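You operate a simulated robot arm through the tools that you are given. There is no shell and no other tool.

You run a simulated robot arm. Do the job below in one go: nothing can be reset, and whatever is moved stays where it is left.

JOB
Share out the nozzles on the top of the sample bench. At the end: the 8 mm nozzle from the top of the sample bench is in the black bucket; the blue test block stands where the red test block stood; the 4 mm nozzle from the top of the sample bench is in the black scrap tub; the red test block is in the white bucket; whatever was shut is shut again. Leave all else as you found it, and nothing knocked over. Set down upright: red test block.
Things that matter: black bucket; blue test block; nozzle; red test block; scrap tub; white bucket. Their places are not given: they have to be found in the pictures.

The check looks at the end state, three seconds after you hand in, the way a careful person would. Anything else that was tipped, shoved, dropped, spilled or broken makes it a failure.

ROBOT AND FRAMES
A 7-joint arm with a two-finger gripper, fixed in place. Base frame: the origin is on the floor under the middle of its stand, x ahead of it, y to its left, z up; the work surface is at about z = 0.88. Units: m, rad, N and s.
With the tool pointing down near the work surface it reaches from about 0.34 to 0.72 m from the base axis. Its first joint turns from -1.152 to 1.152 rad. Payload 2.45 kg.
The tool frame sits at the grasp point between the pads (the TCP): z along the fingers, y along the line on which they close. The tips reach 0.026 m beyond it. The gripper opens to 0.096 m; its body begins 0.069 m behind the TCP.
Orientation is that of the tool frame in the base frame, as a unit quaternion [w, x, y, z]. With the fingers straight down and closing along the base's y, the tool's x points along the base's -x, its y along +y and its z along -z.

CONTROLS
- The arm moves only by the tool play_rows. Its argument "deltas" is text: rows parted by semicolons, each of 7 numbers parted by spaces: the shift along the tool's x, y, z in m, then the turn, a rotation vector about the tool's x, y, z in rad, then the opening, from 0 (shut) to 1 (fully open). In form: tx ty tz wx wy wz jaw; .... A call has 1 to 20 rows; each row shifts and turns the commanded pose from where the row before left it, along the tool's axes as they then stand. A row lasts 0.2 s, in which the tool goes at most 0.05 m and 0.15 rad; a call with a longer step from one row to the next is refused whole, and so is a gripper value outside its range. A pose out of reach is approached as far as the arm can. The call stops where the force on the tool passes 40 N (or 10 N more than at its start, if that is more) or the arm is blocked; 0.2 s more then pass. Each finger travels about 0.05 m/s and halts on what it meets, pressing with about 42 N; the grip force reading is that of the motor and also rises with nothing between the fingers. The clock runs only during rows and for 0.2 s after the last one: add rows that do not move to give the fingers time. The reply holds the time, the measured pose of the TCP, the force on the tool along the base axes, the opening and the grip force, in the units named above and with some noise, with the torque about the TCP (base axes, N m) and any sound that the robot's microphone picked up, and new pictures: "pictures" is both (left out), scene, wrist or none.
- Cameras (640 x 400 px; columns grow to the right, rows downward): "scene" is fixed at [0.1786, -0.4057, 1.4228]; the picture's right is [0.61, -0.79, 0.00], its down [-0.46, -0.36, -0.81] and it looks along [0.64, 0.50, -0.58] (base axes); focal length 214 px, centre (320, 200). "wrist" rides on the gripper at [0.082, 0.003, -0.098] in the tool frame; the picture's right is [-0.04, 1.00, 0.00], its down [-0.73, -0.03, -0.68] and it looks along [-0.68, -0.03, 0.73] (tool axes); focal length 256 px, centre (320, 200).
- probe_pixels(camera, pixels): for up to 12 pixels [column, row] of the newest picture of that camera ("zoom" is the newest enlarged one), the place [x, y, z] in the base frame of the surface seen there, good to about 0.003 m. The clock stands still meanwhile.
- zoom(camera, box): a new picture of the part [left, top, right, bottom] of that camera's present view, enlarged. The clock stands still meanwhile.
- hand_in(): hands the job in; it is judged then, once.

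Unless the task says otherwise, let go and move clear before handing in.

The tools are called as a command line: name --argument value ..., lists and objects as JSON in quotes. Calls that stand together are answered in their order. play_rows: Moves the arm, as the interface text tells. Its arguments: {"type":"object","properties":{"deltas":{"type":"string"},"pictures":{"type":"string","enum":["both","scene","wrist","none"]}},"required":["deltas"]} The other tools are called the same way: probe_pixels (camera, pixels) gives the place of the surface under pixels of a picture; zoom (camera, box) takes an enlarged picture of a part of a camera's view; hand_in () hands the job in.

At the start:

```text
time_s: 0.0
eef_pos: [0.4274, -0.2574, 1.2695]
tcp_rot: [0.0, 0.0, 1.0, 0.0]
ft_force: [0.2, 0.6, 0.1]
ft_torque: [0.02, 0.0, -0.03]
width: 0.0963
grip_force: 0.1
```

scene: 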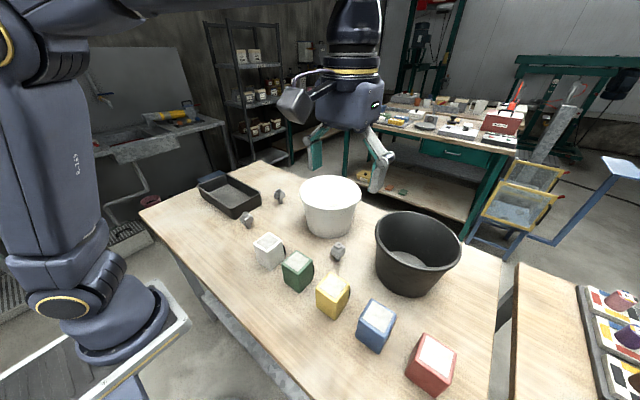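
wrist: 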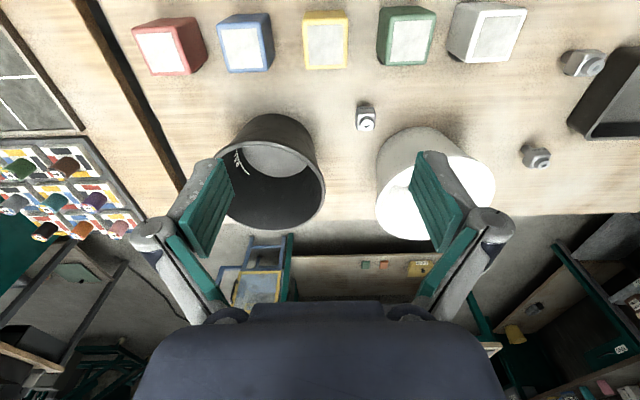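

The scene picture shows a black tray at (229,195), nozzles near (247,220), (279,196) and (338,251), a white bucket at (330,205), a black bucket at (417,250), and blocks in a row from white (269,250) to red (431,363). I'll zoom in to identify the nozzles and their sizes.

zoom --camera "scene" --box '[190, 160, 350, 260]'

zoom --camera "wrist" --box '[500, 20, 640, 190]'

zoom --camera "wrist" --box '[330, 80, 410, 140]'

probe_pixels --camera "scene" --pixels '[[247, 219], [279, 195], [338, 250], [229, 193], [405, 260], [269, 242], [298, 262], [333, 288], [377, 316], [435, 352], [327, 185], [200, 260]]'

probe_pixels --camera "wrist" --pixels '[[366, 125], [590, 65], [542, 160], [168, 52], [246, 48], [325, 45], [408, 42], [490, 38], [275, 160], [435, 150], [620, 110], [365, 110]]'

```text
4.00 times, centred on (270, 210) of scene
```

zoom: 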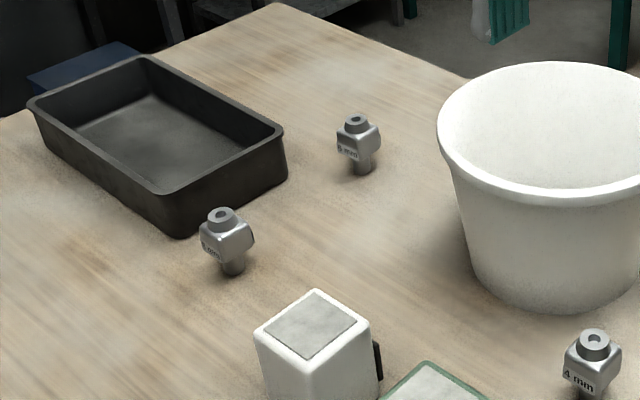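

```text
2.35 times, centred on (570, 105) of wrist
```

zoom: 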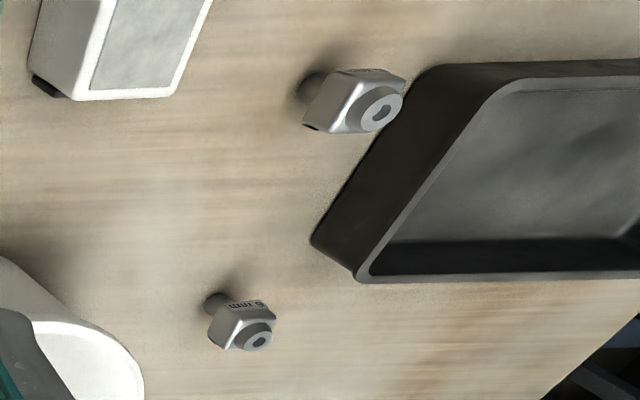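

```text
6.67 times, centred on (370, 110) of wrist
```

zoom: 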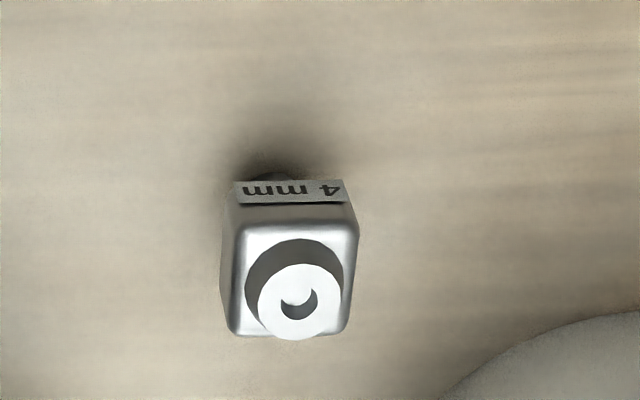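

```text
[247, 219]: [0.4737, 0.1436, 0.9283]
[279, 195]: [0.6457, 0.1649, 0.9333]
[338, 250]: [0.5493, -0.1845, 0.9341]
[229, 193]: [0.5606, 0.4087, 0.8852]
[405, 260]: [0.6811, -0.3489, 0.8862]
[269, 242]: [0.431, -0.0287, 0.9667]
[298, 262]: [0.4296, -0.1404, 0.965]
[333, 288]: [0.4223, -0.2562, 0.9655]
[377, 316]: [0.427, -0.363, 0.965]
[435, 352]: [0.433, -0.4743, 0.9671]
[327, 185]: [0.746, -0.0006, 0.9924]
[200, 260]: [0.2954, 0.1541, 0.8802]
```

```text
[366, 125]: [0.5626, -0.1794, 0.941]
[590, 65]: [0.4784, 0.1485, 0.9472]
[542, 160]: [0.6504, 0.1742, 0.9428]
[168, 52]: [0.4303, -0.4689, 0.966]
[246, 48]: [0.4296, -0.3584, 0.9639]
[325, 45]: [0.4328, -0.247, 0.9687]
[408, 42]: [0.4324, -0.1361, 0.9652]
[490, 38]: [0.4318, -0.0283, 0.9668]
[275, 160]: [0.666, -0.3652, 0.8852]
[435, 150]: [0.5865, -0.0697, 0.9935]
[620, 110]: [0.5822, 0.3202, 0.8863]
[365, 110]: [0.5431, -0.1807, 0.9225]
```

The nozzle at (338,251) reads "4 mm"; the other two labels are not clear yet. I'll zoom tighter on (247,220), (279,196) and the rest.

zoom --camera "scene" --box '[234, 207, 262, 232]'

zoom --camera "scene" --box '[266, 184, 294, 208]'

zoom --camera "wrist" --box '[520, 140, 565, 175]'

zoom --camera "scene" --box '[250, 220, 480, 400]'

zoom --camera "scene" --box '[370, 70, 640, 250]'

```text
16.00 times, centred on (248, 220) of scene
```

zoom: 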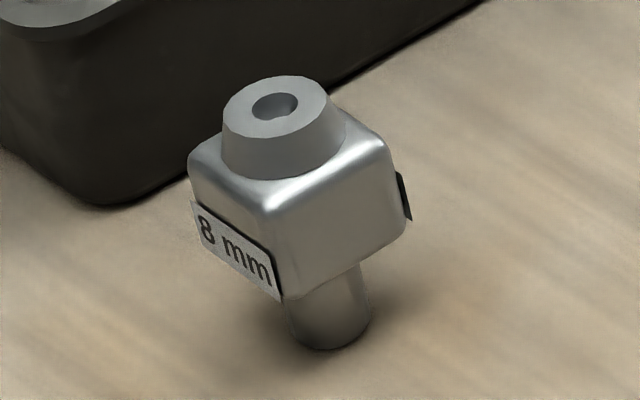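

```text
16.00 times, centred on (280, 196) of scene
```

zoom: 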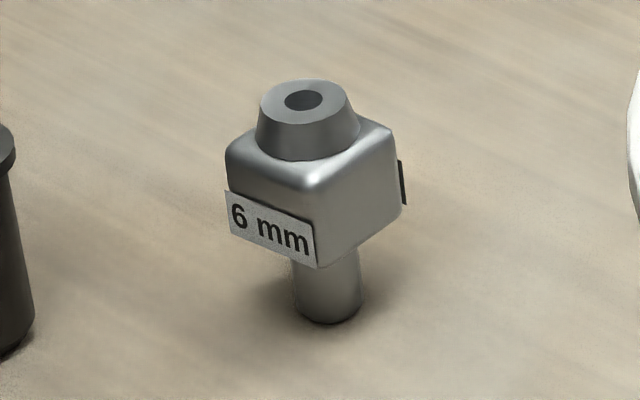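

```text
11.43 times, centred on (542, 158) of wrist
```

zoom: 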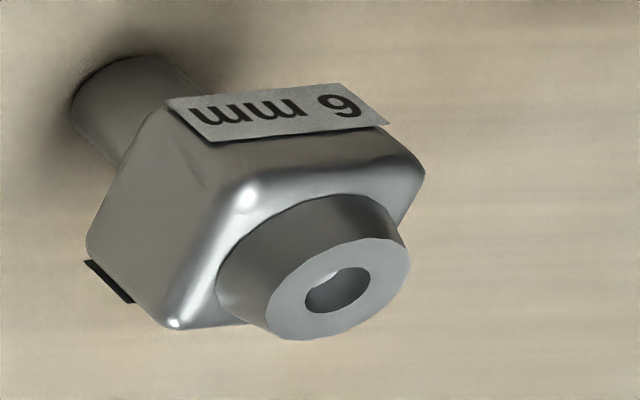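

```text
2.22 times, centred on (365, 310) of scene
```

zoom: 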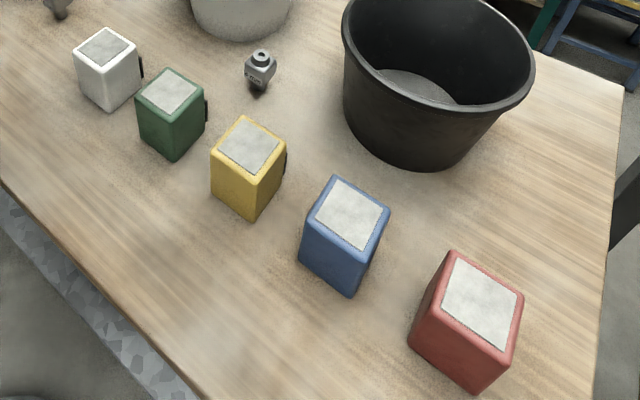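

```text
2.22 times, centred on (505, 160) of scene
```

zoom: 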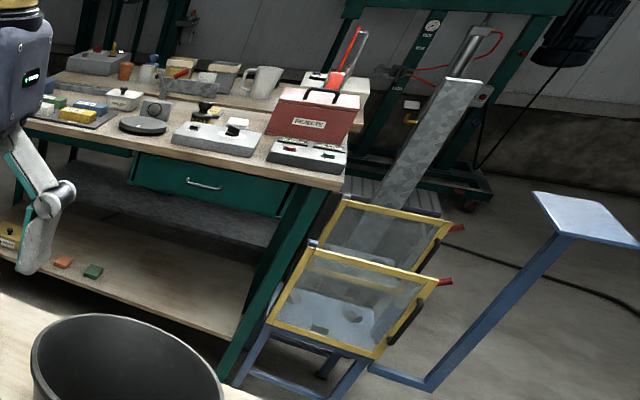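

Labels are now clear: (247,220) is 8 mm, (279,196) is 6 mm (stays) and (338,251) is 4 mm; the black tray at (229,195) looks like the scrap tub. Next I'll probe rims and block edges to get sizes.

probe_pixels --camera "scene" --pixels '[[302, 188], [359, 192], [329, 208], [333, 178], [377, 236], [459, 240], [405, 265], [420, 212], [330, 195], [340, 200], [400, 255], [420, 260]]'

zoom --camera "scene" --box '[290, 165, 370, 245]'

zoom --camera "wrist" --box '[120, 0, 280, 100]'

zoom --camera "wrist" --box '[200, 100, 520, 300]'

```text
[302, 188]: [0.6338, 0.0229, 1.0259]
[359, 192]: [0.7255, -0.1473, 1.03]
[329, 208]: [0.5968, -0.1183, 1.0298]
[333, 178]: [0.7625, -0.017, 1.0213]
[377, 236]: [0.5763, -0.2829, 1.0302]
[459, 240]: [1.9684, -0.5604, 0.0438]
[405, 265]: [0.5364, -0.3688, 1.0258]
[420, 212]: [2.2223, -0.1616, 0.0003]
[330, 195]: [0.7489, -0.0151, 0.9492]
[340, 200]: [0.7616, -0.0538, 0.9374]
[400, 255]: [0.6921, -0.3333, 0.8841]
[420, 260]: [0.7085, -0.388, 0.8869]
```

```text
5.00 times, centred on (330, 205) of scene
```

zoom: 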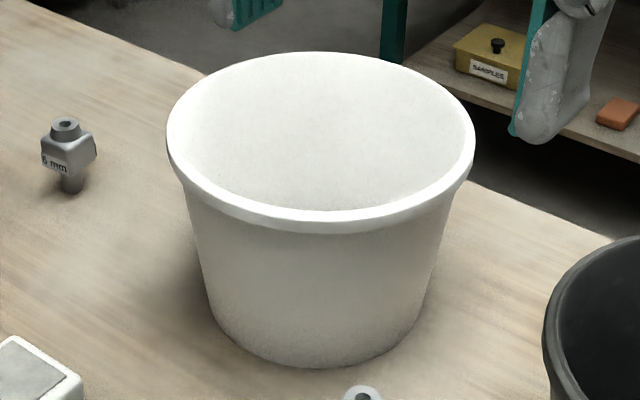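

```text
4.00 times, centred on (200, 50) of wrist
```

zoom: 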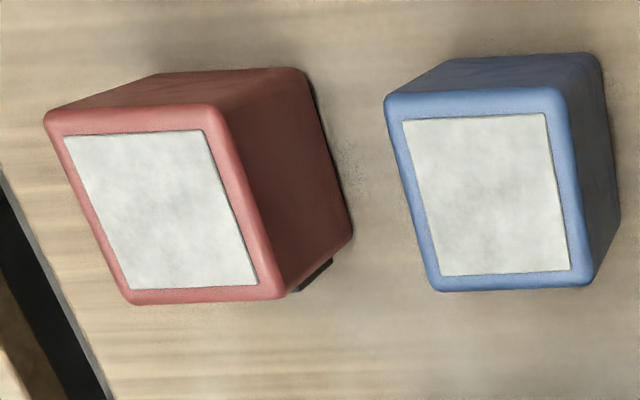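

```text
2.00 times, centred on (360, 200) of wrist
```

zoom: 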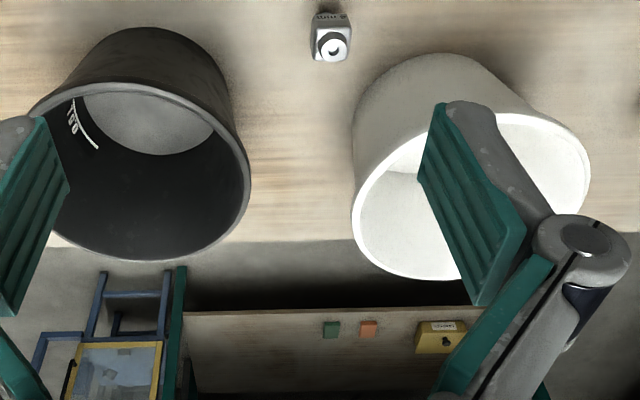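

The bucket rims sit at about z = 1.03, with the white one centred near (0.68, -0.06). I'll probe the corners of the red and blue block tops in the wrist view, more rim points of the black bucket, and look at the gripper fingers.

probe_pixels --camera "wrist" --pixels '[[133, 28.5], [172, 28], [153, 73], [188, 72], [218, 25], [259, 24], [230, 71], [267, 69], [138, 34], [171, 34], [153, 71], [183, 70]]'

probe_pixels --camera "wrist" --pixels '[[234, 149], [270, 139], [310, 165], [323, 195], [300, 223], [270, 229], [386, 195], [400, 160], [470, 155], [494, 185], [405, 230], [425, 238]]'

zoom --camera "scene" --box '[270, 0, 420, 200]'

probe_pixels --camera "scene" --pixels '[[199, 184], [243, 165], [261, 191], [231, 211], [376, 242], [385, 255], [425, 268], [445, 258], [458, 245], [455, 230], [440, 216], [400, 213]]'

```text
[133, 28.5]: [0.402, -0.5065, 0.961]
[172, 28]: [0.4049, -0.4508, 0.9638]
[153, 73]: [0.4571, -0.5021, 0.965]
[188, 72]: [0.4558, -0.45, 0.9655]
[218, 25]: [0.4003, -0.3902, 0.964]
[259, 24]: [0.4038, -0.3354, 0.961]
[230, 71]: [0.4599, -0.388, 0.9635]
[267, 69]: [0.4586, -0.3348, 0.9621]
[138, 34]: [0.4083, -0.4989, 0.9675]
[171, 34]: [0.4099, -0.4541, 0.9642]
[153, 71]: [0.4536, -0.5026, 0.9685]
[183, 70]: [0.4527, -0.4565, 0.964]
```

```text
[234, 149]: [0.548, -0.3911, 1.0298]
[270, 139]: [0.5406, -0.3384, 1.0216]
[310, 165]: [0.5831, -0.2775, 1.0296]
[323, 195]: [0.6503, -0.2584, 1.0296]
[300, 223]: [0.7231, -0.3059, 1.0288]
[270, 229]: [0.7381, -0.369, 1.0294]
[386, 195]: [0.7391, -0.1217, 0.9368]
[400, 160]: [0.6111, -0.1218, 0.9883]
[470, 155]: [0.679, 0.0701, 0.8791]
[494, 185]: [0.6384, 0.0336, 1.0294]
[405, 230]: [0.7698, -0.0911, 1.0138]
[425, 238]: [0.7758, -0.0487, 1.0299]
```

```text
2.00 times, centred on (345, 100) of scene
```

zoom: 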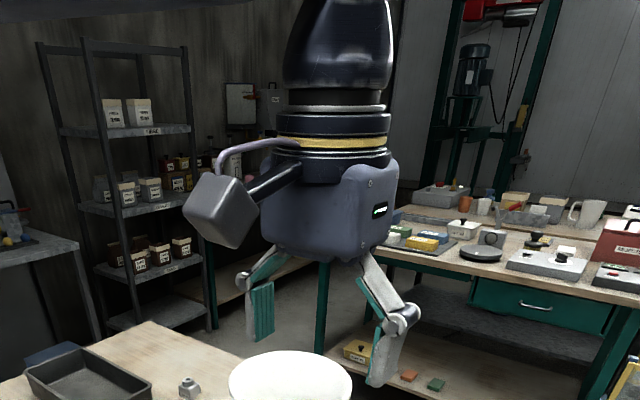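

```text
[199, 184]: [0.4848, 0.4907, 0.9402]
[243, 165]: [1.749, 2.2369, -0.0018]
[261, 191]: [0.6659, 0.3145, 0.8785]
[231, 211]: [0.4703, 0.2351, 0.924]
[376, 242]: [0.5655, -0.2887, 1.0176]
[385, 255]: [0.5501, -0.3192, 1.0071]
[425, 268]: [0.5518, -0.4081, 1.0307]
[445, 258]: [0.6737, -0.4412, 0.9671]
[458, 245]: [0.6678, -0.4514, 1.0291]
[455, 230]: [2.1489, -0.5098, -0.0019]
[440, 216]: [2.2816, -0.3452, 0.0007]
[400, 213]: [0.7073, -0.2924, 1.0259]
```

The block tops are about 0.058 m square: red is centred near (0.430, -0.477), blue near (0.431, -0.362), and the black bucket near (0.643, -0.357) with r ≈ 0.098. I'll turn the gripper 90° about its z, so it closes along base x with free space on both sides of the block row.

play_rows --deltas "0 0 0 0 0 0.1428 1; 0 0 0 0 0 0.1428 1; 0 0 0 0 0 0.1428 1; 0 0 0 0 0 0.1428 1; 0 0 0 0 0 0.1428 1; 0 0 0 0 0 0.1428 1; 0 0 0 0 0 0.1428 1; 0 0 0 0 0 0.1428 1; 0 0 0 0 0 0.1428 1; 0 0 0 0 0 0.1428 1; 0 0 0 0 0 0.1428 1; 0 0 0 0 0 0 1" --pictures "both"

```text
time_s: 2.6
eef_pos: [0.4274, -0.2572, 1.2701]
tcp_rot: [0.001, 0.708, 0.706, 0.0]
ft_force: [-0.3, 0.1, -0.1]
ft_torque: [0.01, 0.0, 0.02]
width: 0.096
grip_force: 0.0
```

scene: 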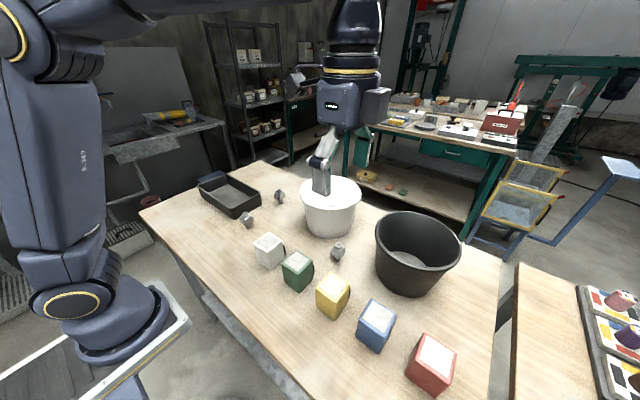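
wrist: 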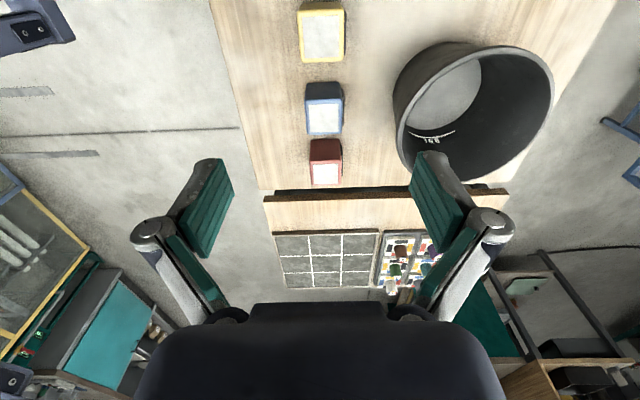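

The gripper is turned: the tool's x now lies along base +y and its y along base +x, and the wrist view shows the red block at (325,165). I'll move above the red block at z ≈ 1.10 and look again.

play_rows --deltas "-0.0315 0.0004 0.024 0 0 0 1; -0.0315 0.0004 0.024 0 0 0 1; -0.0315 0.0004 0.024 0 0 0 1; -0.0315 0.0004 0.024 0 0 0 1; -0.0315 0.0004 0.024 0 0 0 1; -0.0315 0.0004 0.024 0 0 0 1; -0.0313 0.0002 0.024 0 0 0 1; 0 0 0 0 0 0 1; 0 0 0 0 0 0 1" --pictures "both"

```text
time_s: 4.6
eef_pos: [0.4323, -0.4785, 1.101]
tcp_rot: [0.001, 0.707, 0.707, 0.0]
ft_force: [-0.3, -0.3, -1.0]
ft_torque: [0.02, 0.01, 0.02]
width: 0.0962
grip_force: 0.0
```

scene: 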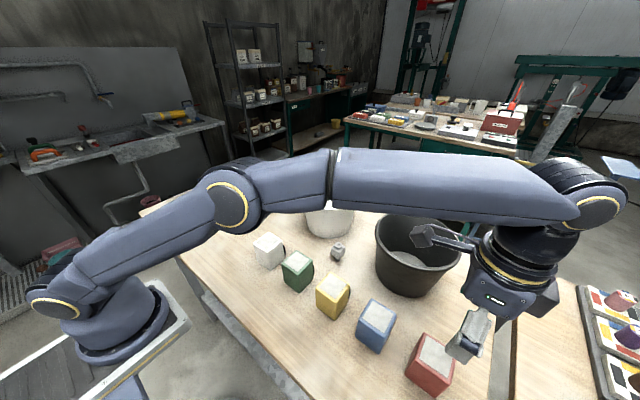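
wrist: 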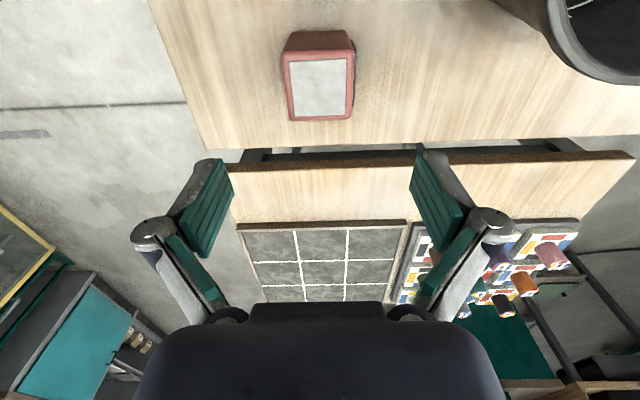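

The tool is above the red block, which the wrist view shows at (320,80), slightly turned. I'll zoom and probe its corners to get its exact centre and yaw.

zoom --camera "wrist" --box '[260, 20, 380, 130]'

probe_pixels --camera "wrist" --pixels '[[285, 58], [353, 53], [291, 120], [352, 118], [283, 85], [354, 85], [320, 52], [320, 120], [291, 64], [347, 60], [294, 117], [348, 114]]'

```text
3.64 times, centred on (320, 75) of wrist
```

zoom: 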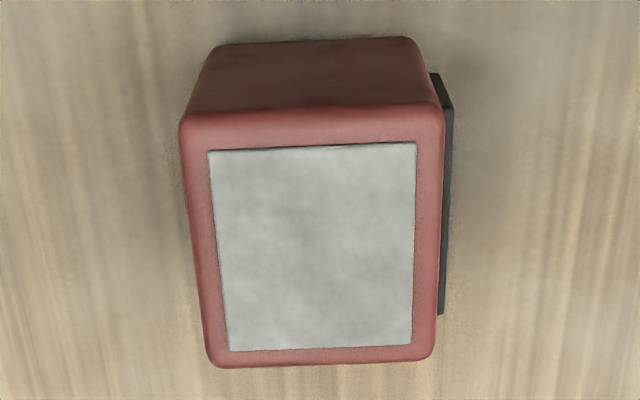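

```text
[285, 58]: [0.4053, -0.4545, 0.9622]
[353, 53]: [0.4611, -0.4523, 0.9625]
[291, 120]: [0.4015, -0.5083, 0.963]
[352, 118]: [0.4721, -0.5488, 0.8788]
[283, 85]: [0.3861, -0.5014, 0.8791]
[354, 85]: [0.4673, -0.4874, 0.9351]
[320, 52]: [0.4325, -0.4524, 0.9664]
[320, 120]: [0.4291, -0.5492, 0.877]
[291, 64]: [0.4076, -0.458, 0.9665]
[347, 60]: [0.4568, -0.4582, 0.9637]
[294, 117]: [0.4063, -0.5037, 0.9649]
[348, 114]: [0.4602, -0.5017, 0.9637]
```

The red block is square to the tool, with its centre near (0.432, -0.479). There is a dark plate on its +x side, at zoom (445,190), so I'll probe its height and how far it sticks out before choosing the grip axis.

probe_pixels --camera "zoom" --pixels '[[437, 80], [448, 100], [449, 150], [447, 200], [445, 250], [441, 310], [443, 75], [452, 106], [438, 130], [436, 250]]'

zoom --camera "scene" --box '[395, 320, 500, 400]'

zoom --camera "scene" --box '[250, 225, 400, 355]'

```text
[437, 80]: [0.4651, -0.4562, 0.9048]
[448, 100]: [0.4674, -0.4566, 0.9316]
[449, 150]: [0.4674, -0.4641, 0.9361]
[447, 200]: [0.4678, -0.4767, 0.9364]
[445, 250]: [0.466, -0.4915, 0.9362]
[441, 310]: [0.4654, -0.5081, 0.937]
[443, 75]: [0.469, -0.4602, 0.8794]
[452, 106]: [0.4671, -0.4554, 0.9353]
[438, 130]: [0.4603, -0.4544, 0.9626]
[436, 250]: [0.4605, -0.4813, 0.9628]
```

```text
5.00 times, centred on (448, 360) of scene
```

zoom: 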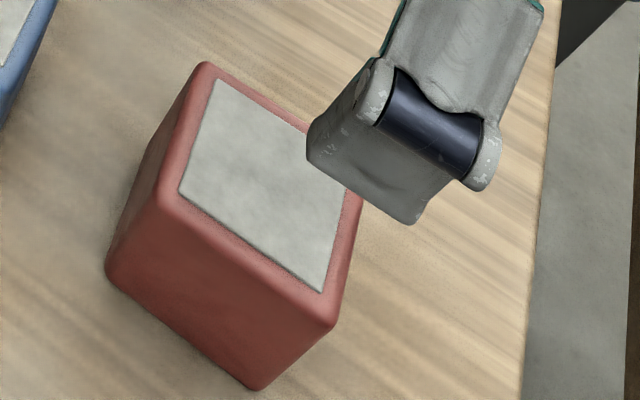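

```text
3.08 times, centred on (325, 290) of scene
```

zoom: 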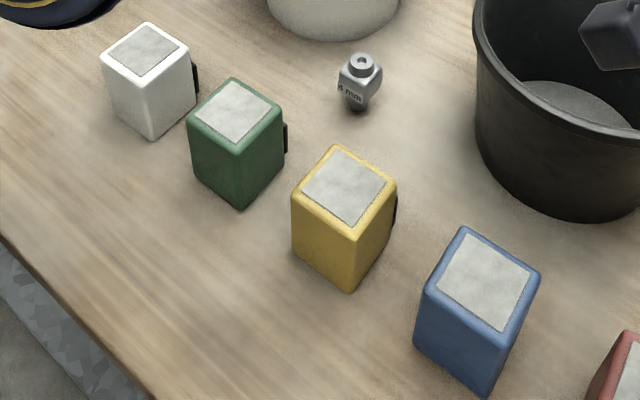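

The plate reaches only to z ≈ 0.937, so gripping with the tips just above that (TCP z ≈ 0.964) holds the bare upper part of the block. I'll lower straight down and close.

play_rows --deltas "0 0 0.03 0 0 0 1; 0 0.0005 0.03 0 0 0 1; -0.0005 0 0.03 0 0 0 1; 0 0 0.025 0 0 0 1; 0 0 0.015 0 0 0 1; 0 0 0.007 0 0 0 1; 0 0 0 0 0 0 1" --pictures "both"

```text
time_s: 6.2
eef_pos: [0.4312, -0.4765, 0.9636]
tcp_rot: [0.0, 0.707, 0.707, 0.0]
ft_force: [-0.7, 0.0, 0.0]
ft_torque: [0.01, 0.0, 0.01]
width: 0.0961
grip_force: 0.0
```

scene: 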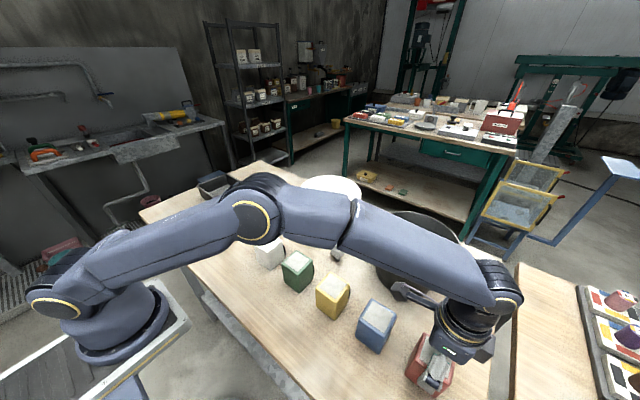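
wrist: 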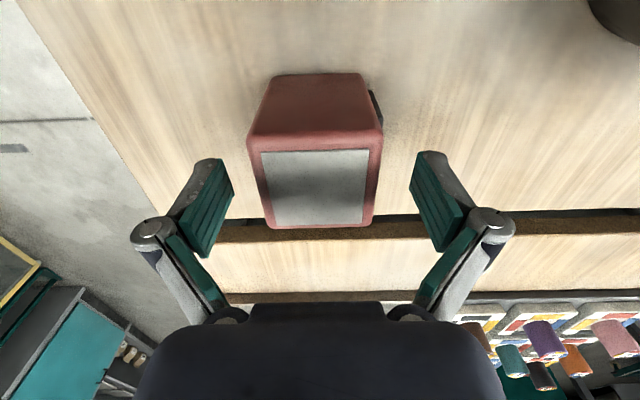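

The fingers straddle the red block on both sides in the wrist view, pads at columns 225 and 420 with the block spanning 250–380. I'll close on it now.

play_rows --deltas "0 0 0 0 0 0 0.7; 0 0 0 0 0 0 0.5; 0 0 0 0 0 0 0.3; 0 0 0 0 0 0 0; 0 0 0 0 0 0 0; 0 0 0 0 0 0 0" --pictures "both"

```text
time_s: 7.6
eef_pos: [0.4313, -0.4786, 0.9639]
tcp_rot: [0.001, 0.707, 0.707, -0.001]
ft_force: [-2.4, -0.8, 3.3]
ft_torque: [0.01, 0.49, 0.05]
width: 0.0618
grip_force: 42.0
```

scene: 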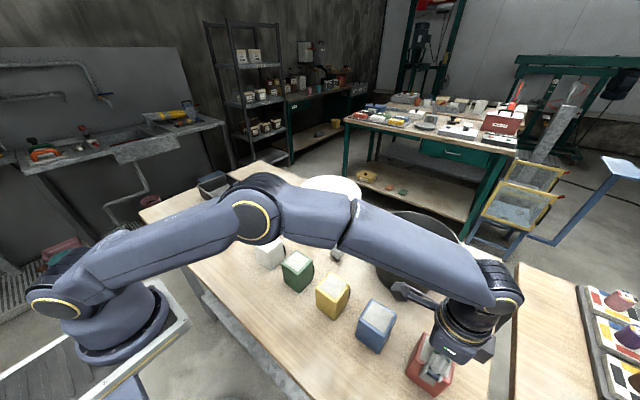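
wrist: 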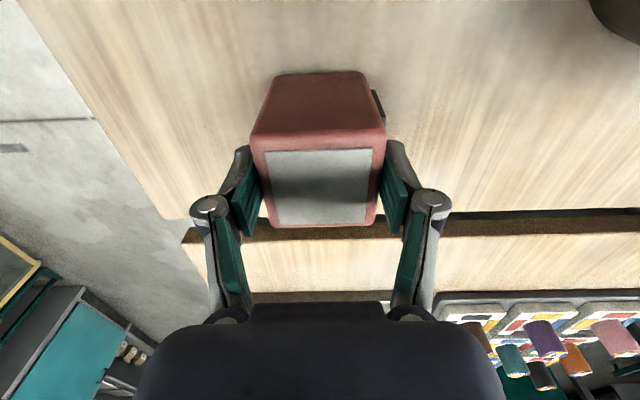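

The grip reads 0.0618 m at 42 N, and the wrist view shows the block squarely between the pads. I'll lift straight up to z ≈ 1.19, so the block's bottom clears the bucket rims.

play_rows --deltas "0 0 -0.008 0 0 0 0; 0 0 -0.015 0 0 0 0; 0 0 -0.025 0 0 0 0; 0 0 -0.03 0 0 0 0; 0 0 -0.03 0 0 0 0; 0 0 -0.03 0 0 0 0; 0 0 -0.03 0 0 0 0; 0 0 -0.03 0 0 0 0; 0 0 -0.03 0 0 0 0; 0 0 0 0 0 0 0" --pictures "both"

```text
time_s: 9.8
eef_pos: [0.4234, -0.4672, 1.1794]
tcp_rot: [0.0, 0.707, 0.707, 0.0]
ft_force: [-0.1, 0.2, 0.6]
ft_torque: [0.03, -0.02, 0.0]
width: 0.0
grip_force: 28.5
out of reach, approached as far as the arm can: row 8, 9
```

scene: 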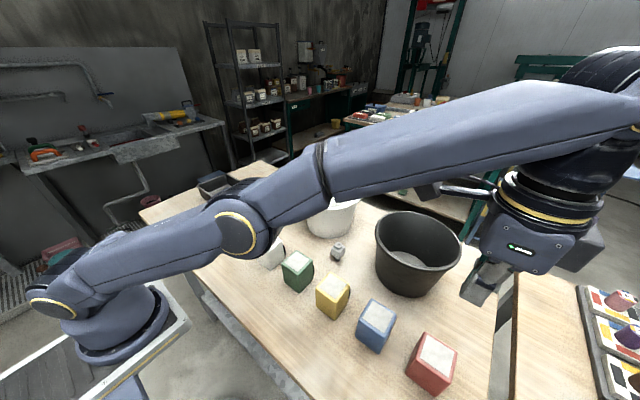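
wrist: 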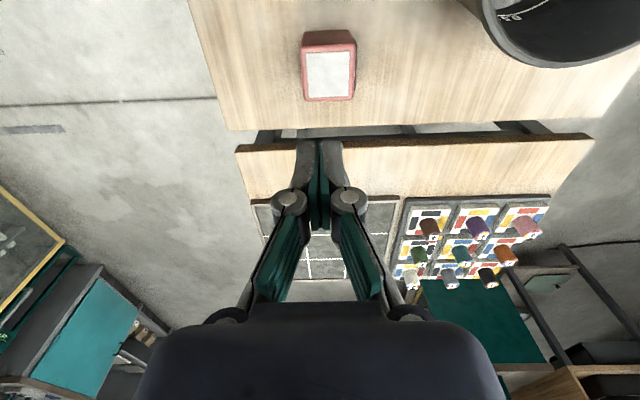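

The grip slipped: the width now reads 0.0, and the red block is still standing on the bench at wrist (328,67). I'll check that it has not shifted or tilted before regripping.

zoom --camera "wrist" --box '[270, 10, 390, 120]'

probe_pixels --camera "wrist" --pixels '[[307, 55], [349, 52], [309, 96], [349, 94], [304, 53], [353, 49], [306, 99], [352, 97], [328, 75]]'

zoom --camera "scene" --box '[340, 280, 480, 400]'

```text
3.64 times, centred on (330, 65) of wrist
```

zoom: 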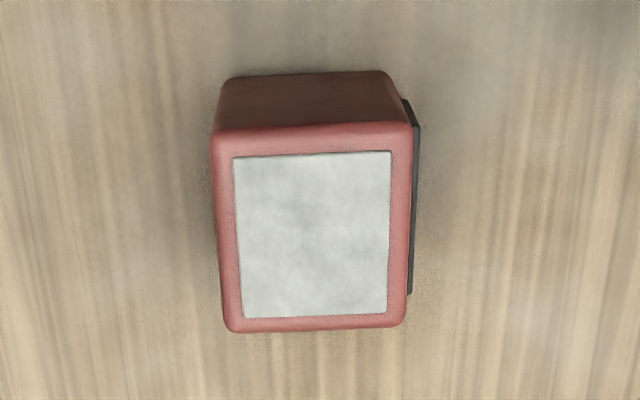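

```text
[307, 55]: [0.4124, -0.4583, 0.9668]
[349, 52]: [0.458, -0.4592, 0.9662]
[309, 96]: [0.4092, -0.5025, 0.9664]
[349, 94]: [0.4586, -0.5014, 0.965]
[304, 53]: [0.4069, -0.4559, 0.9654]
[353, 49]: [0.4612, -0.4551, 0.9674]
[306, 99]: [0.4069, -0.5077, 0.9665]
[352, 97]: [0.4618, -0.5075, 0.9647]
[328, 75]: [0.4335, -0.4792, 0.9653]
```

```text
3.33 times, centred on (410, 340) of scene
```

zoom: 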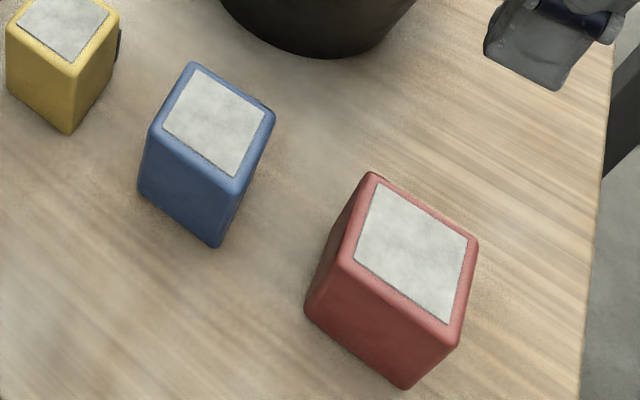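

The red block is upright and within about 1.5 mm of where it was, near (0.433, -0.480). I'll look at the wrist camera housing and the other gripper parts in the scene view, to know how deep the gripper can go into a bucket.

zoom --camera "scene" --box '[400, 140, 640, 320]'

probe_pixels --camera "scene" --pixels '[[425, 190], [432, 200], [420, 183], [432, 183], [455, 190], [585, 250], [600, 245], [575, 270], [510, 250], [545, 265], [480, 290], [490, 265]]'

```text
2.22 times, centred on (520, 230) of scene
```

zoom: 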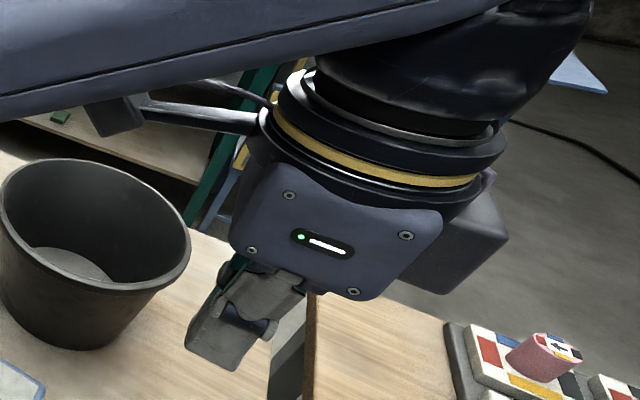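

```text
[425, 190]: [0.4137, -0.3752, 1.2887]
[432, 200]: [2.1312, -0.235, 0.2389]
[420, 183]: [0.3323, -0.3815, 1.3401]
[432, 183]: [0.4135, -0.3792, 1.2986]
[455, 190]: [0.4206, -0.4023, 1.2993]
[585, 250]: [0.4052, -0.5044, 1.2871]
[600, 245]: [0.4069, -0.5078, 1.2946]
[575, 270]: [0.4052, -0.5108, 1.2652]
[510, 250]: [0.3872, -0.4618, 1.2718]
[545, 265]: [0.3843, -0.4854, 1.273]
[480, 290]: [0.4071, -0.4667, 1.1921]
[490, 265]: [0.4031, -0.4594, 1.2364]
```

The camera housing sits about 0.095 m above the TCP, so the gripper can go fairly deep into a bucket. I'll lower a little to get back within reach, turn back 90° so the fingers close along y on the two plain faces, and open partway.

play_rows --deltas "0 0 0.02 0 0 0 0.84; 0 0 0.02 0 0 0 0.84; 0 0 0.02 0 0 0 0.84; 0 0 0 0 0 -0.1428 0.84; 0 0 0 0 0 -0.1428 0.84; 0 0 0 0 0 -0.1428 0.84; 0 0 0 0 0 -0.1428 0.84; 0 0 0 0 0 -0.1428 0.84; 0 0 0 0 0 -0.1428 0.84; 0 0 0 0 0 -0.1428 0.84; 0 0 0 0 0 -0.1428 0.84; 0 0 0 0 0 -0.1428 0.84; 0 0 0 0 0 -0.1428 0.84; 0 0 0 0 0 -0.1428 0.84; 0 0 0 0 0 0 0.84; 0 0 0 0 0 0 0.84" --pictures "both"

```text
time_s: 13.2
eef_pos: [0.4215, -0.4671, 1.1185]
tcp_rot: [0.0, 0.0, 1.0, 0.0]
ft_force: [0.3, -0.2, 0.6]
ft_torque: [-0.05, 0.01, 0.0]
width: 0.0808
grip_force: 0.1
```

scene: 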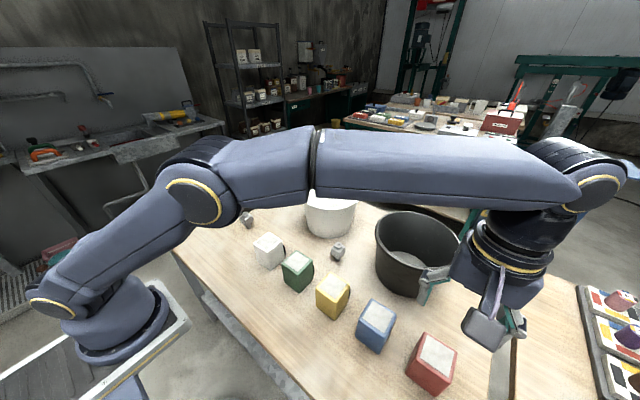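
wrist: 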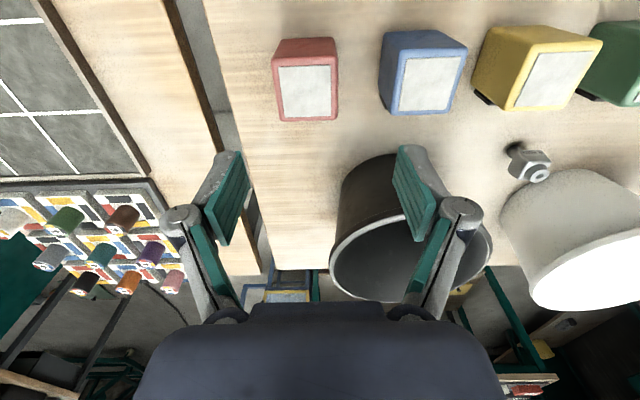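

The fingers now close along y and the TCP reads (0.4215, -0.4671, 1.1185), so the command followed the reached pose. I'll measure both blocks' corners again from this view.

zoom --camera "wrist" --box '[260, 20, 480, 140]'

probe_pixels --camera "wrist" --pixels '[[279, 68], [329, 66], [283, 115], [332, 114], [308, 90], [406, 60], [458, 57], [399, 109], [447, 107], [428, 83]]'

```text
2.91 times, centred on (370, 80) of wrist
```

zoom: 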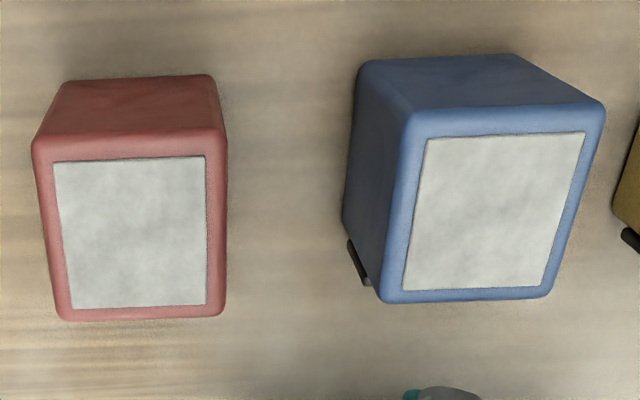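

```text
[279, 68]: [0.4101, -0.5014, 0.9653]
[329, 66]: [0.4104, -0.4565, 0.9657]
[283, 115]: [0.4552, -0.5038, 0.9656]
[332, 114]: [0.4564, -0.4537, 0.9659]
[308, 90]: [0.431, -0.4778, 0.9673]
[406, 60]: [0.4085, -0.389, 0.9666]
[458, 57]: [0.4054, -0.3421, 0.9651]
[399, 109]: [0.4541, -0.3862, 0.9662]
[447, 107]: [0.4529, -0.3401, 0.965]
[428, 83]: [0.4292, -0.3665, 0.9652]
```

Red's centre comes out at (0.433, -0.479) with yaw ≈ 0, and blue's at (0.430, -0.364) with yaw ≈ +0.05. I'll move over the red block and descend to just above its top.

play_rows --deltas "-0.005 -0.006 0.02 0 0 0 0.84; -0.0055 -0.006 0.025 0 0 0 0.84; 0 0 0.025 0 0 0 0.84; 0 0 0.025 0 0 0 0.84; 0 0 0.02 0 0 0 0.84; 0 0 0 0 0 0 0.84; 0 0 0 0 0 0 0.84" --pictures "both"

```text
time_s: 14.8
eef_pos: [0.4328, -0.4792, 1.0039]
tcp_rot: [0.0, 0.0, 1.0, 0.0]
ft_force: [-0.7, 0.8, -0.8]
ft_torque: [-0.02, 0.02, -0.02]
width: 0.0807
grip_force: 0.0
```

scene: 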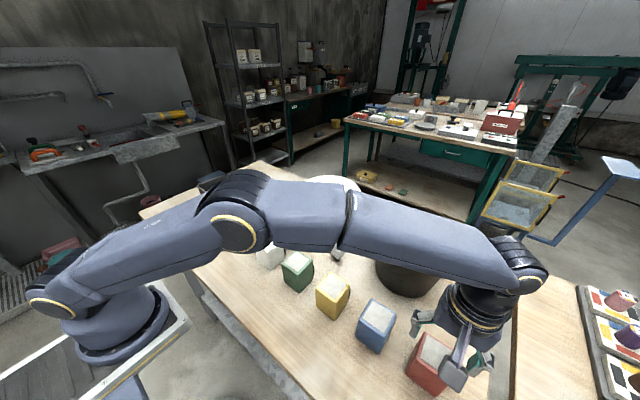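
wrist: 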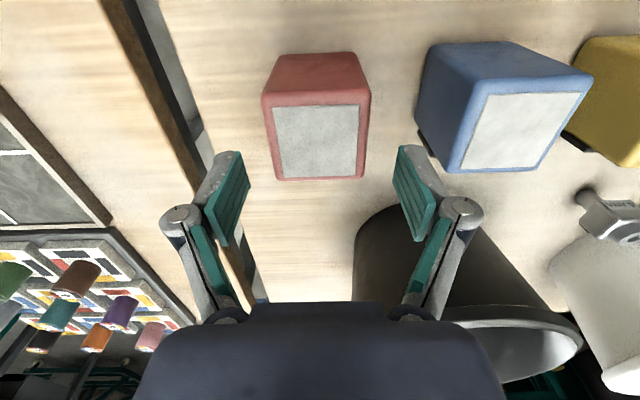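

The gripper is centred on the red block: pads at columns 232 and 405, block at 267–370, with clear space to the blue one. I'll go down to TCP z ≈ 0.943 and close.

play_rows --deltas "0 0 0.015 0 0 0 0.84; 0 0 0.015 0 0 0 0.84; 0 0 0.015 0 0 0 0.84; 0 0 0.01 0 0 0 0.84; 0 0 0.006 0 0 0 0.84; 0 0 0 0 0 0 0.84; 0 0 0 0 0 0 0.7; 0 0 0 0 0 0 0.6; 0 0 0 0 0 0 0.4; 0 0 0 0 0 0 0; 0 0 0 0 0 0 0; 0 0 0 0 0 0 0" --pictures "both"

```text
time_s: 17.4
eef_pos: [0.4332, -0.4791, 0.9445]
tcp_rot: [0.0, 0.0, 1.0, 0.0]
ft_force: [-0.1, -2.5, 1.8]
ft_torque: [-0.34, -0.02, -0.04]
width: 0.0616
grip_force: 42.0
```

scene: 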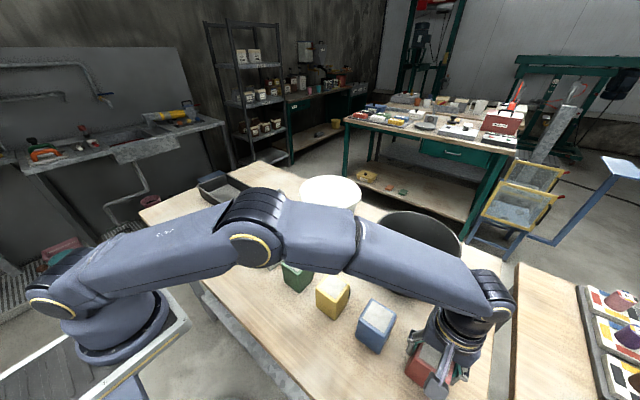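
wrist: 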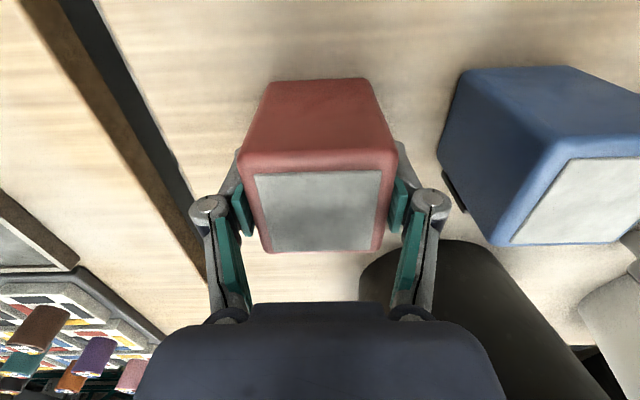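

It's gripped at 0.0616 m and 42 N, deeper than before. I'll lift slowly by a few centimetres and check that the grip holds.

play_rows --deltas "0 0 0 0 0 0 0; 0 0 -0.003 0 0 0 0; 0 0 -0.004 0 0 0 0; 0 0 -0.005 0 0 0 0; 0 0 -0.006 0 0 0 0; 0 0 -0.006 0 0 0 0; 0 0 -0.006 0 0 0 0; 0 0 0 0 0 0 0" --pictures "both"

```text
time_s: 19.2
eef_pos: [0.4327, -0.48, 0.9736]
tcp_rot: [0.0, 0.0, 1.0, 0.0]
ft_force: [0.4, -0.5, -5.9]
ft_torque: [0.03, -0.02, -0.01]
width: 0.0613
grip_force: 42.3
```

scene: 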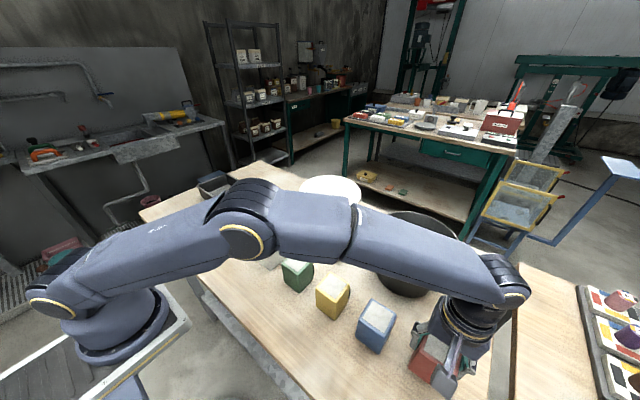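
wrist: 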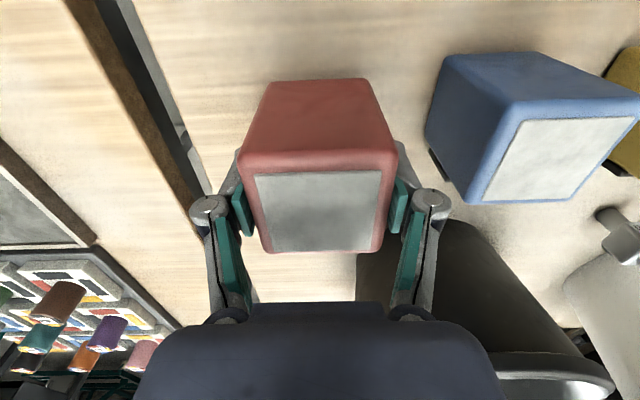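

The block is held, still in the same place between the pads, with about 6 N of weight. I'll continue gently up to z ≈ 1.14.

play_rows --deltas "0 0 -0.008 0 0 0 0; 0 0 -0.012 0 0 0 0; 0 0 -0.015 0 0 0 0; 0 0 -0.015 0 0 0 0; 0 0 -0.015 0 0 0 0; 0 0 -0.015 0 0 0 0; 0 0 -0.015 0 0 0 0; 0 0 -0.015 0 0 0 0; 0 0 -0.015 0 0 0 0; 0 0 -0.015 0 0 0 0; 0 0 -0.012 0 0 0 0; 0 0 -0.008 0 0 0 0; 0 0 -0.004 0 0 0 0; 0 0 0 0 0 0 0" --pictures "both"

```text
time_s: 22.2
eef_pos: [0.4321, -0.4796, 1.1376]
tcp_rot: [0.001, 0.0, 1.0, -0.001]
ft_force: [-0.8, 0.5, -5.5]
ft_torque: [-0.01, -0.01, 0.0]
width: 0.0612
grip_force: 41.6
```

scene: 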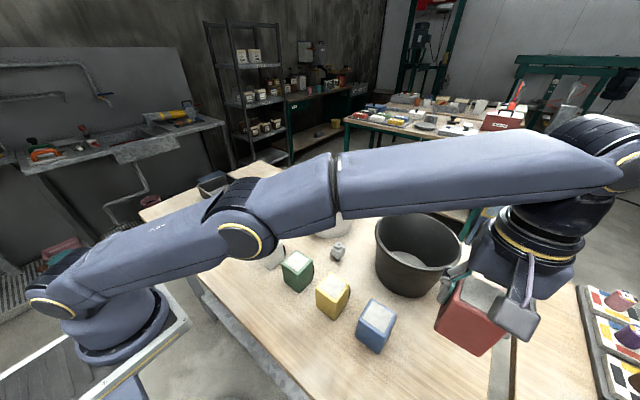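
wrist: 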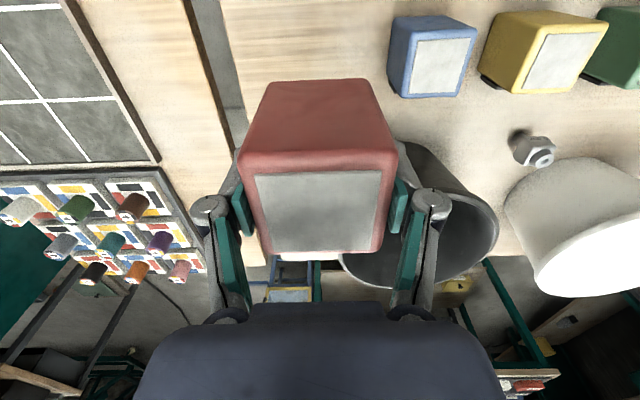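

It's holding at z = 1.1376 with the block's bottom near 1.073. I'll carry it sideways along +y, at the same x, over the other blocks.

play_rows --deltas "0 0.01 0 0 0 0 0; 0 0.02 0 0 0 0 0; 0 0.03 0 0 0 0 0; 0 0.03 0 0 0 0 0; 0 0.03 0 0 0 0 0; 0 0.03 0 0 0 0 0; 0 0.03 0 0 0 0 0; 0 0.03 0 0 0 0 0; 0 0.03 0 0 0 0 0; 0 0.03 0 0 0 0 0; 0 0.03 0 0 0 0 0; 0 0.03 0 0 0 0 0; 0 0.03 0 0 0 0 0; 0 0.03 0 0 0 0 0; 0 0.02 0 0 0 0 0; 0 0.01 0 0 0 0 0; 0 0 0 0 0 0 0" --pictures "both"

```text
time_s: 25.8
eef_pos: [0.4344, -0.0595, 1.1382]
tcp_rot: [0.0, 0.0, 1.0, -0.001]
ft_force: [0.6, 0.9, -5.8]
ft_torque: [0.03, 0.01, -0.01]
width: 0.0618
grip_force: 42.7
```

scene: 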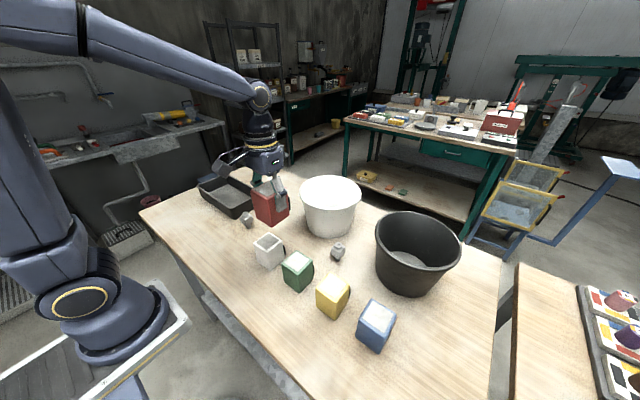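
wrist: 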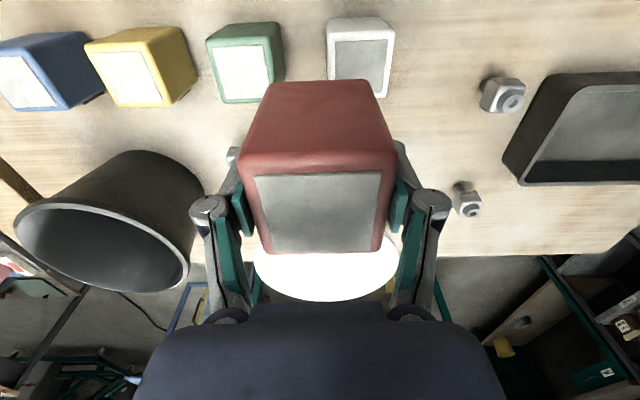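

The white bucket is straight ahead and unobstructed in the scene view at (330,205). I'll zoom onto its rim and probe it more exactly, along with the rim of the black one.

zoom --camera "scene" --box '[290, 165, 370, 215]'

```text
8.00 times, centred on (330, 190) of scene
```

zoom: 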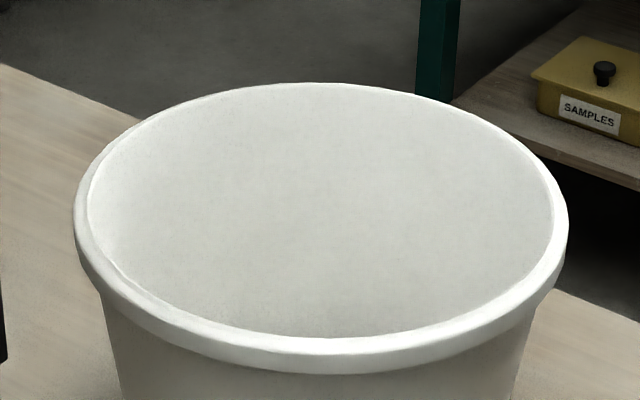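

probe_pixels --camera "zoom" --pixels '[[82, 205], [130, 285], [220, 335], [320, 348], [430, 337], [520, 290], [560, 225], [540, 160], [430, 100], [300, 85], [180, 110], [320, 200]]'

```text
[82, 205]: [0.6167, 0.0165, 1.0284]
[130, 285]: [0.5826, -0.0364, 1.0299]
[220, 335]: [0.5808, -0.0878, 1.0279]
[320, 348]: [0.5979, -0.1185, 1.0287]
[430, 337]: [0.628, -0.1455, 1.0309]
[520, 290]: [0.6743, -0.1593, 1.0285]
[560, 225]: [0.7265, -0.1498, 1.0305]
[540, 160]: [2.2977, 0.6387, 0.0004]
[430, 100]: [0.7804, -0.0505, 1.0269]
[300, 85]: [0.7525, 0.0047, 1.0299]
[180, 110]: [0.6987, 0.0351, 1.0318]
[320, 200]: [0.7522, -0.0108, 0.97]
```

The rim fits a circle centred on (0.679, -0.062), outer radius ≈ 0.0995, at z ≈ 1.03. I'll carry the block forward over it at the same height.

play_rows --deltas "-0.01 0 0 0 0 0 0; -0.02 0 0 0 0 0 0; -0.025 0 0 0 0 0 0; -0.025 0 0 0 0 0 0; -0.025 0 0 0 0 0 0; -0.025 0 0 0 0 0 0; -0.025 0 0 0 0 0 0; -0.025 -0.001 0 0 0 0 0; -0.025 -0.001 0 0 0 0 0; -0.018 0 0 0 0 0 0; -0.01 0 0 0 0 0 0; -0.005 0 0 0 0 0 0; 0 0 0 0 0 0 0" --pictures "both"

```text
time_s: 28.6
eef_pos: [0.6719, -0.0606, 1.1353]
tcp_rot: [0.0, 0.0, 1.0, 0.0]
ft_force: [0.8, 1.0, -5.1]
ft_torque: [-0.04, 0.02, -0.03]
width: 0.0615
grip_force: 41.5
```

scene: 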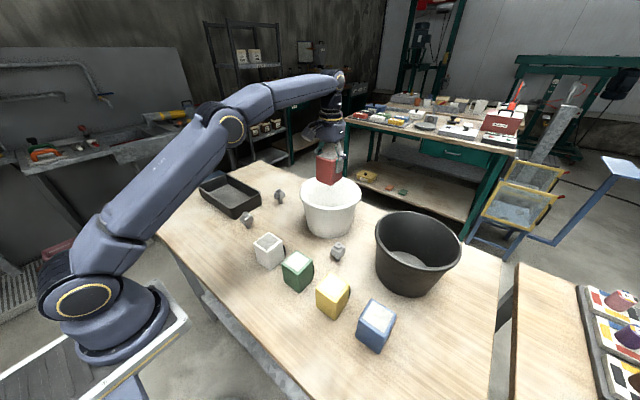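
wrist: 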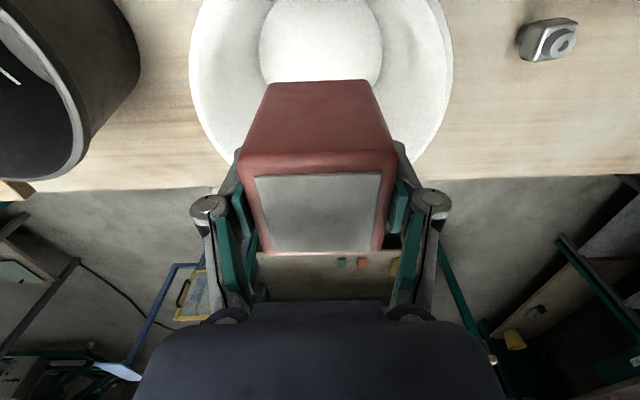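

The block hangs over the white bucket, and the bucket's inside floor shows in the wrist view as the brighter disc at columns 260–383. I'll probe the floor for its height and extent.

probe_pixels --camera "wrist" --pixels '[[263, 45], [381, 45], [300, 30], [320, 60], [340, 75], [275, 72], [376, 72], [290, 5], [345, 5]]'

zoom --camera "wrist" --box '[180, 0, 460, 175]'

```text
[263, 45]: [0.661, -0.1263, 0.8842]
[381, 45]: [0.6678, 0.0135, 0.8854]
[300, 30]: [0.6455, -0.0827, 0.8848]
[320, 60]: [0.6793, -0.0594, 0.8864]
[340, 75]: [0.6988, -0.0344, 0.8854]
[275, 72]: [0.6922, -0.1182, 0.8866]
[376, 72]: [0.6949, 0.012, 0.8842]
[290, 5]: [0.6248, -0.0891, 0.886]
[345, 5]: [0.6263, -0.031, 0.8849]
```

```text
2.29 times, centred on (320, 88) of wrist
```

zoom: 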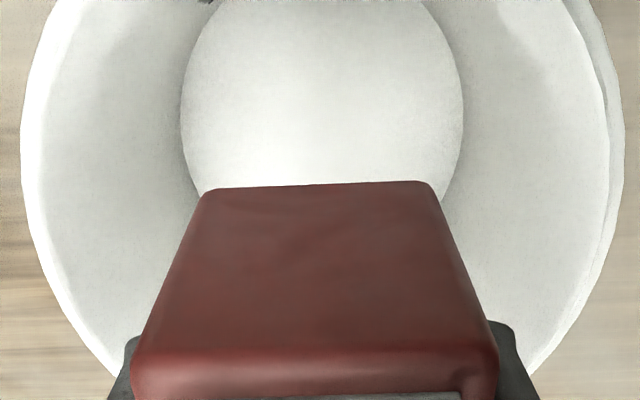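

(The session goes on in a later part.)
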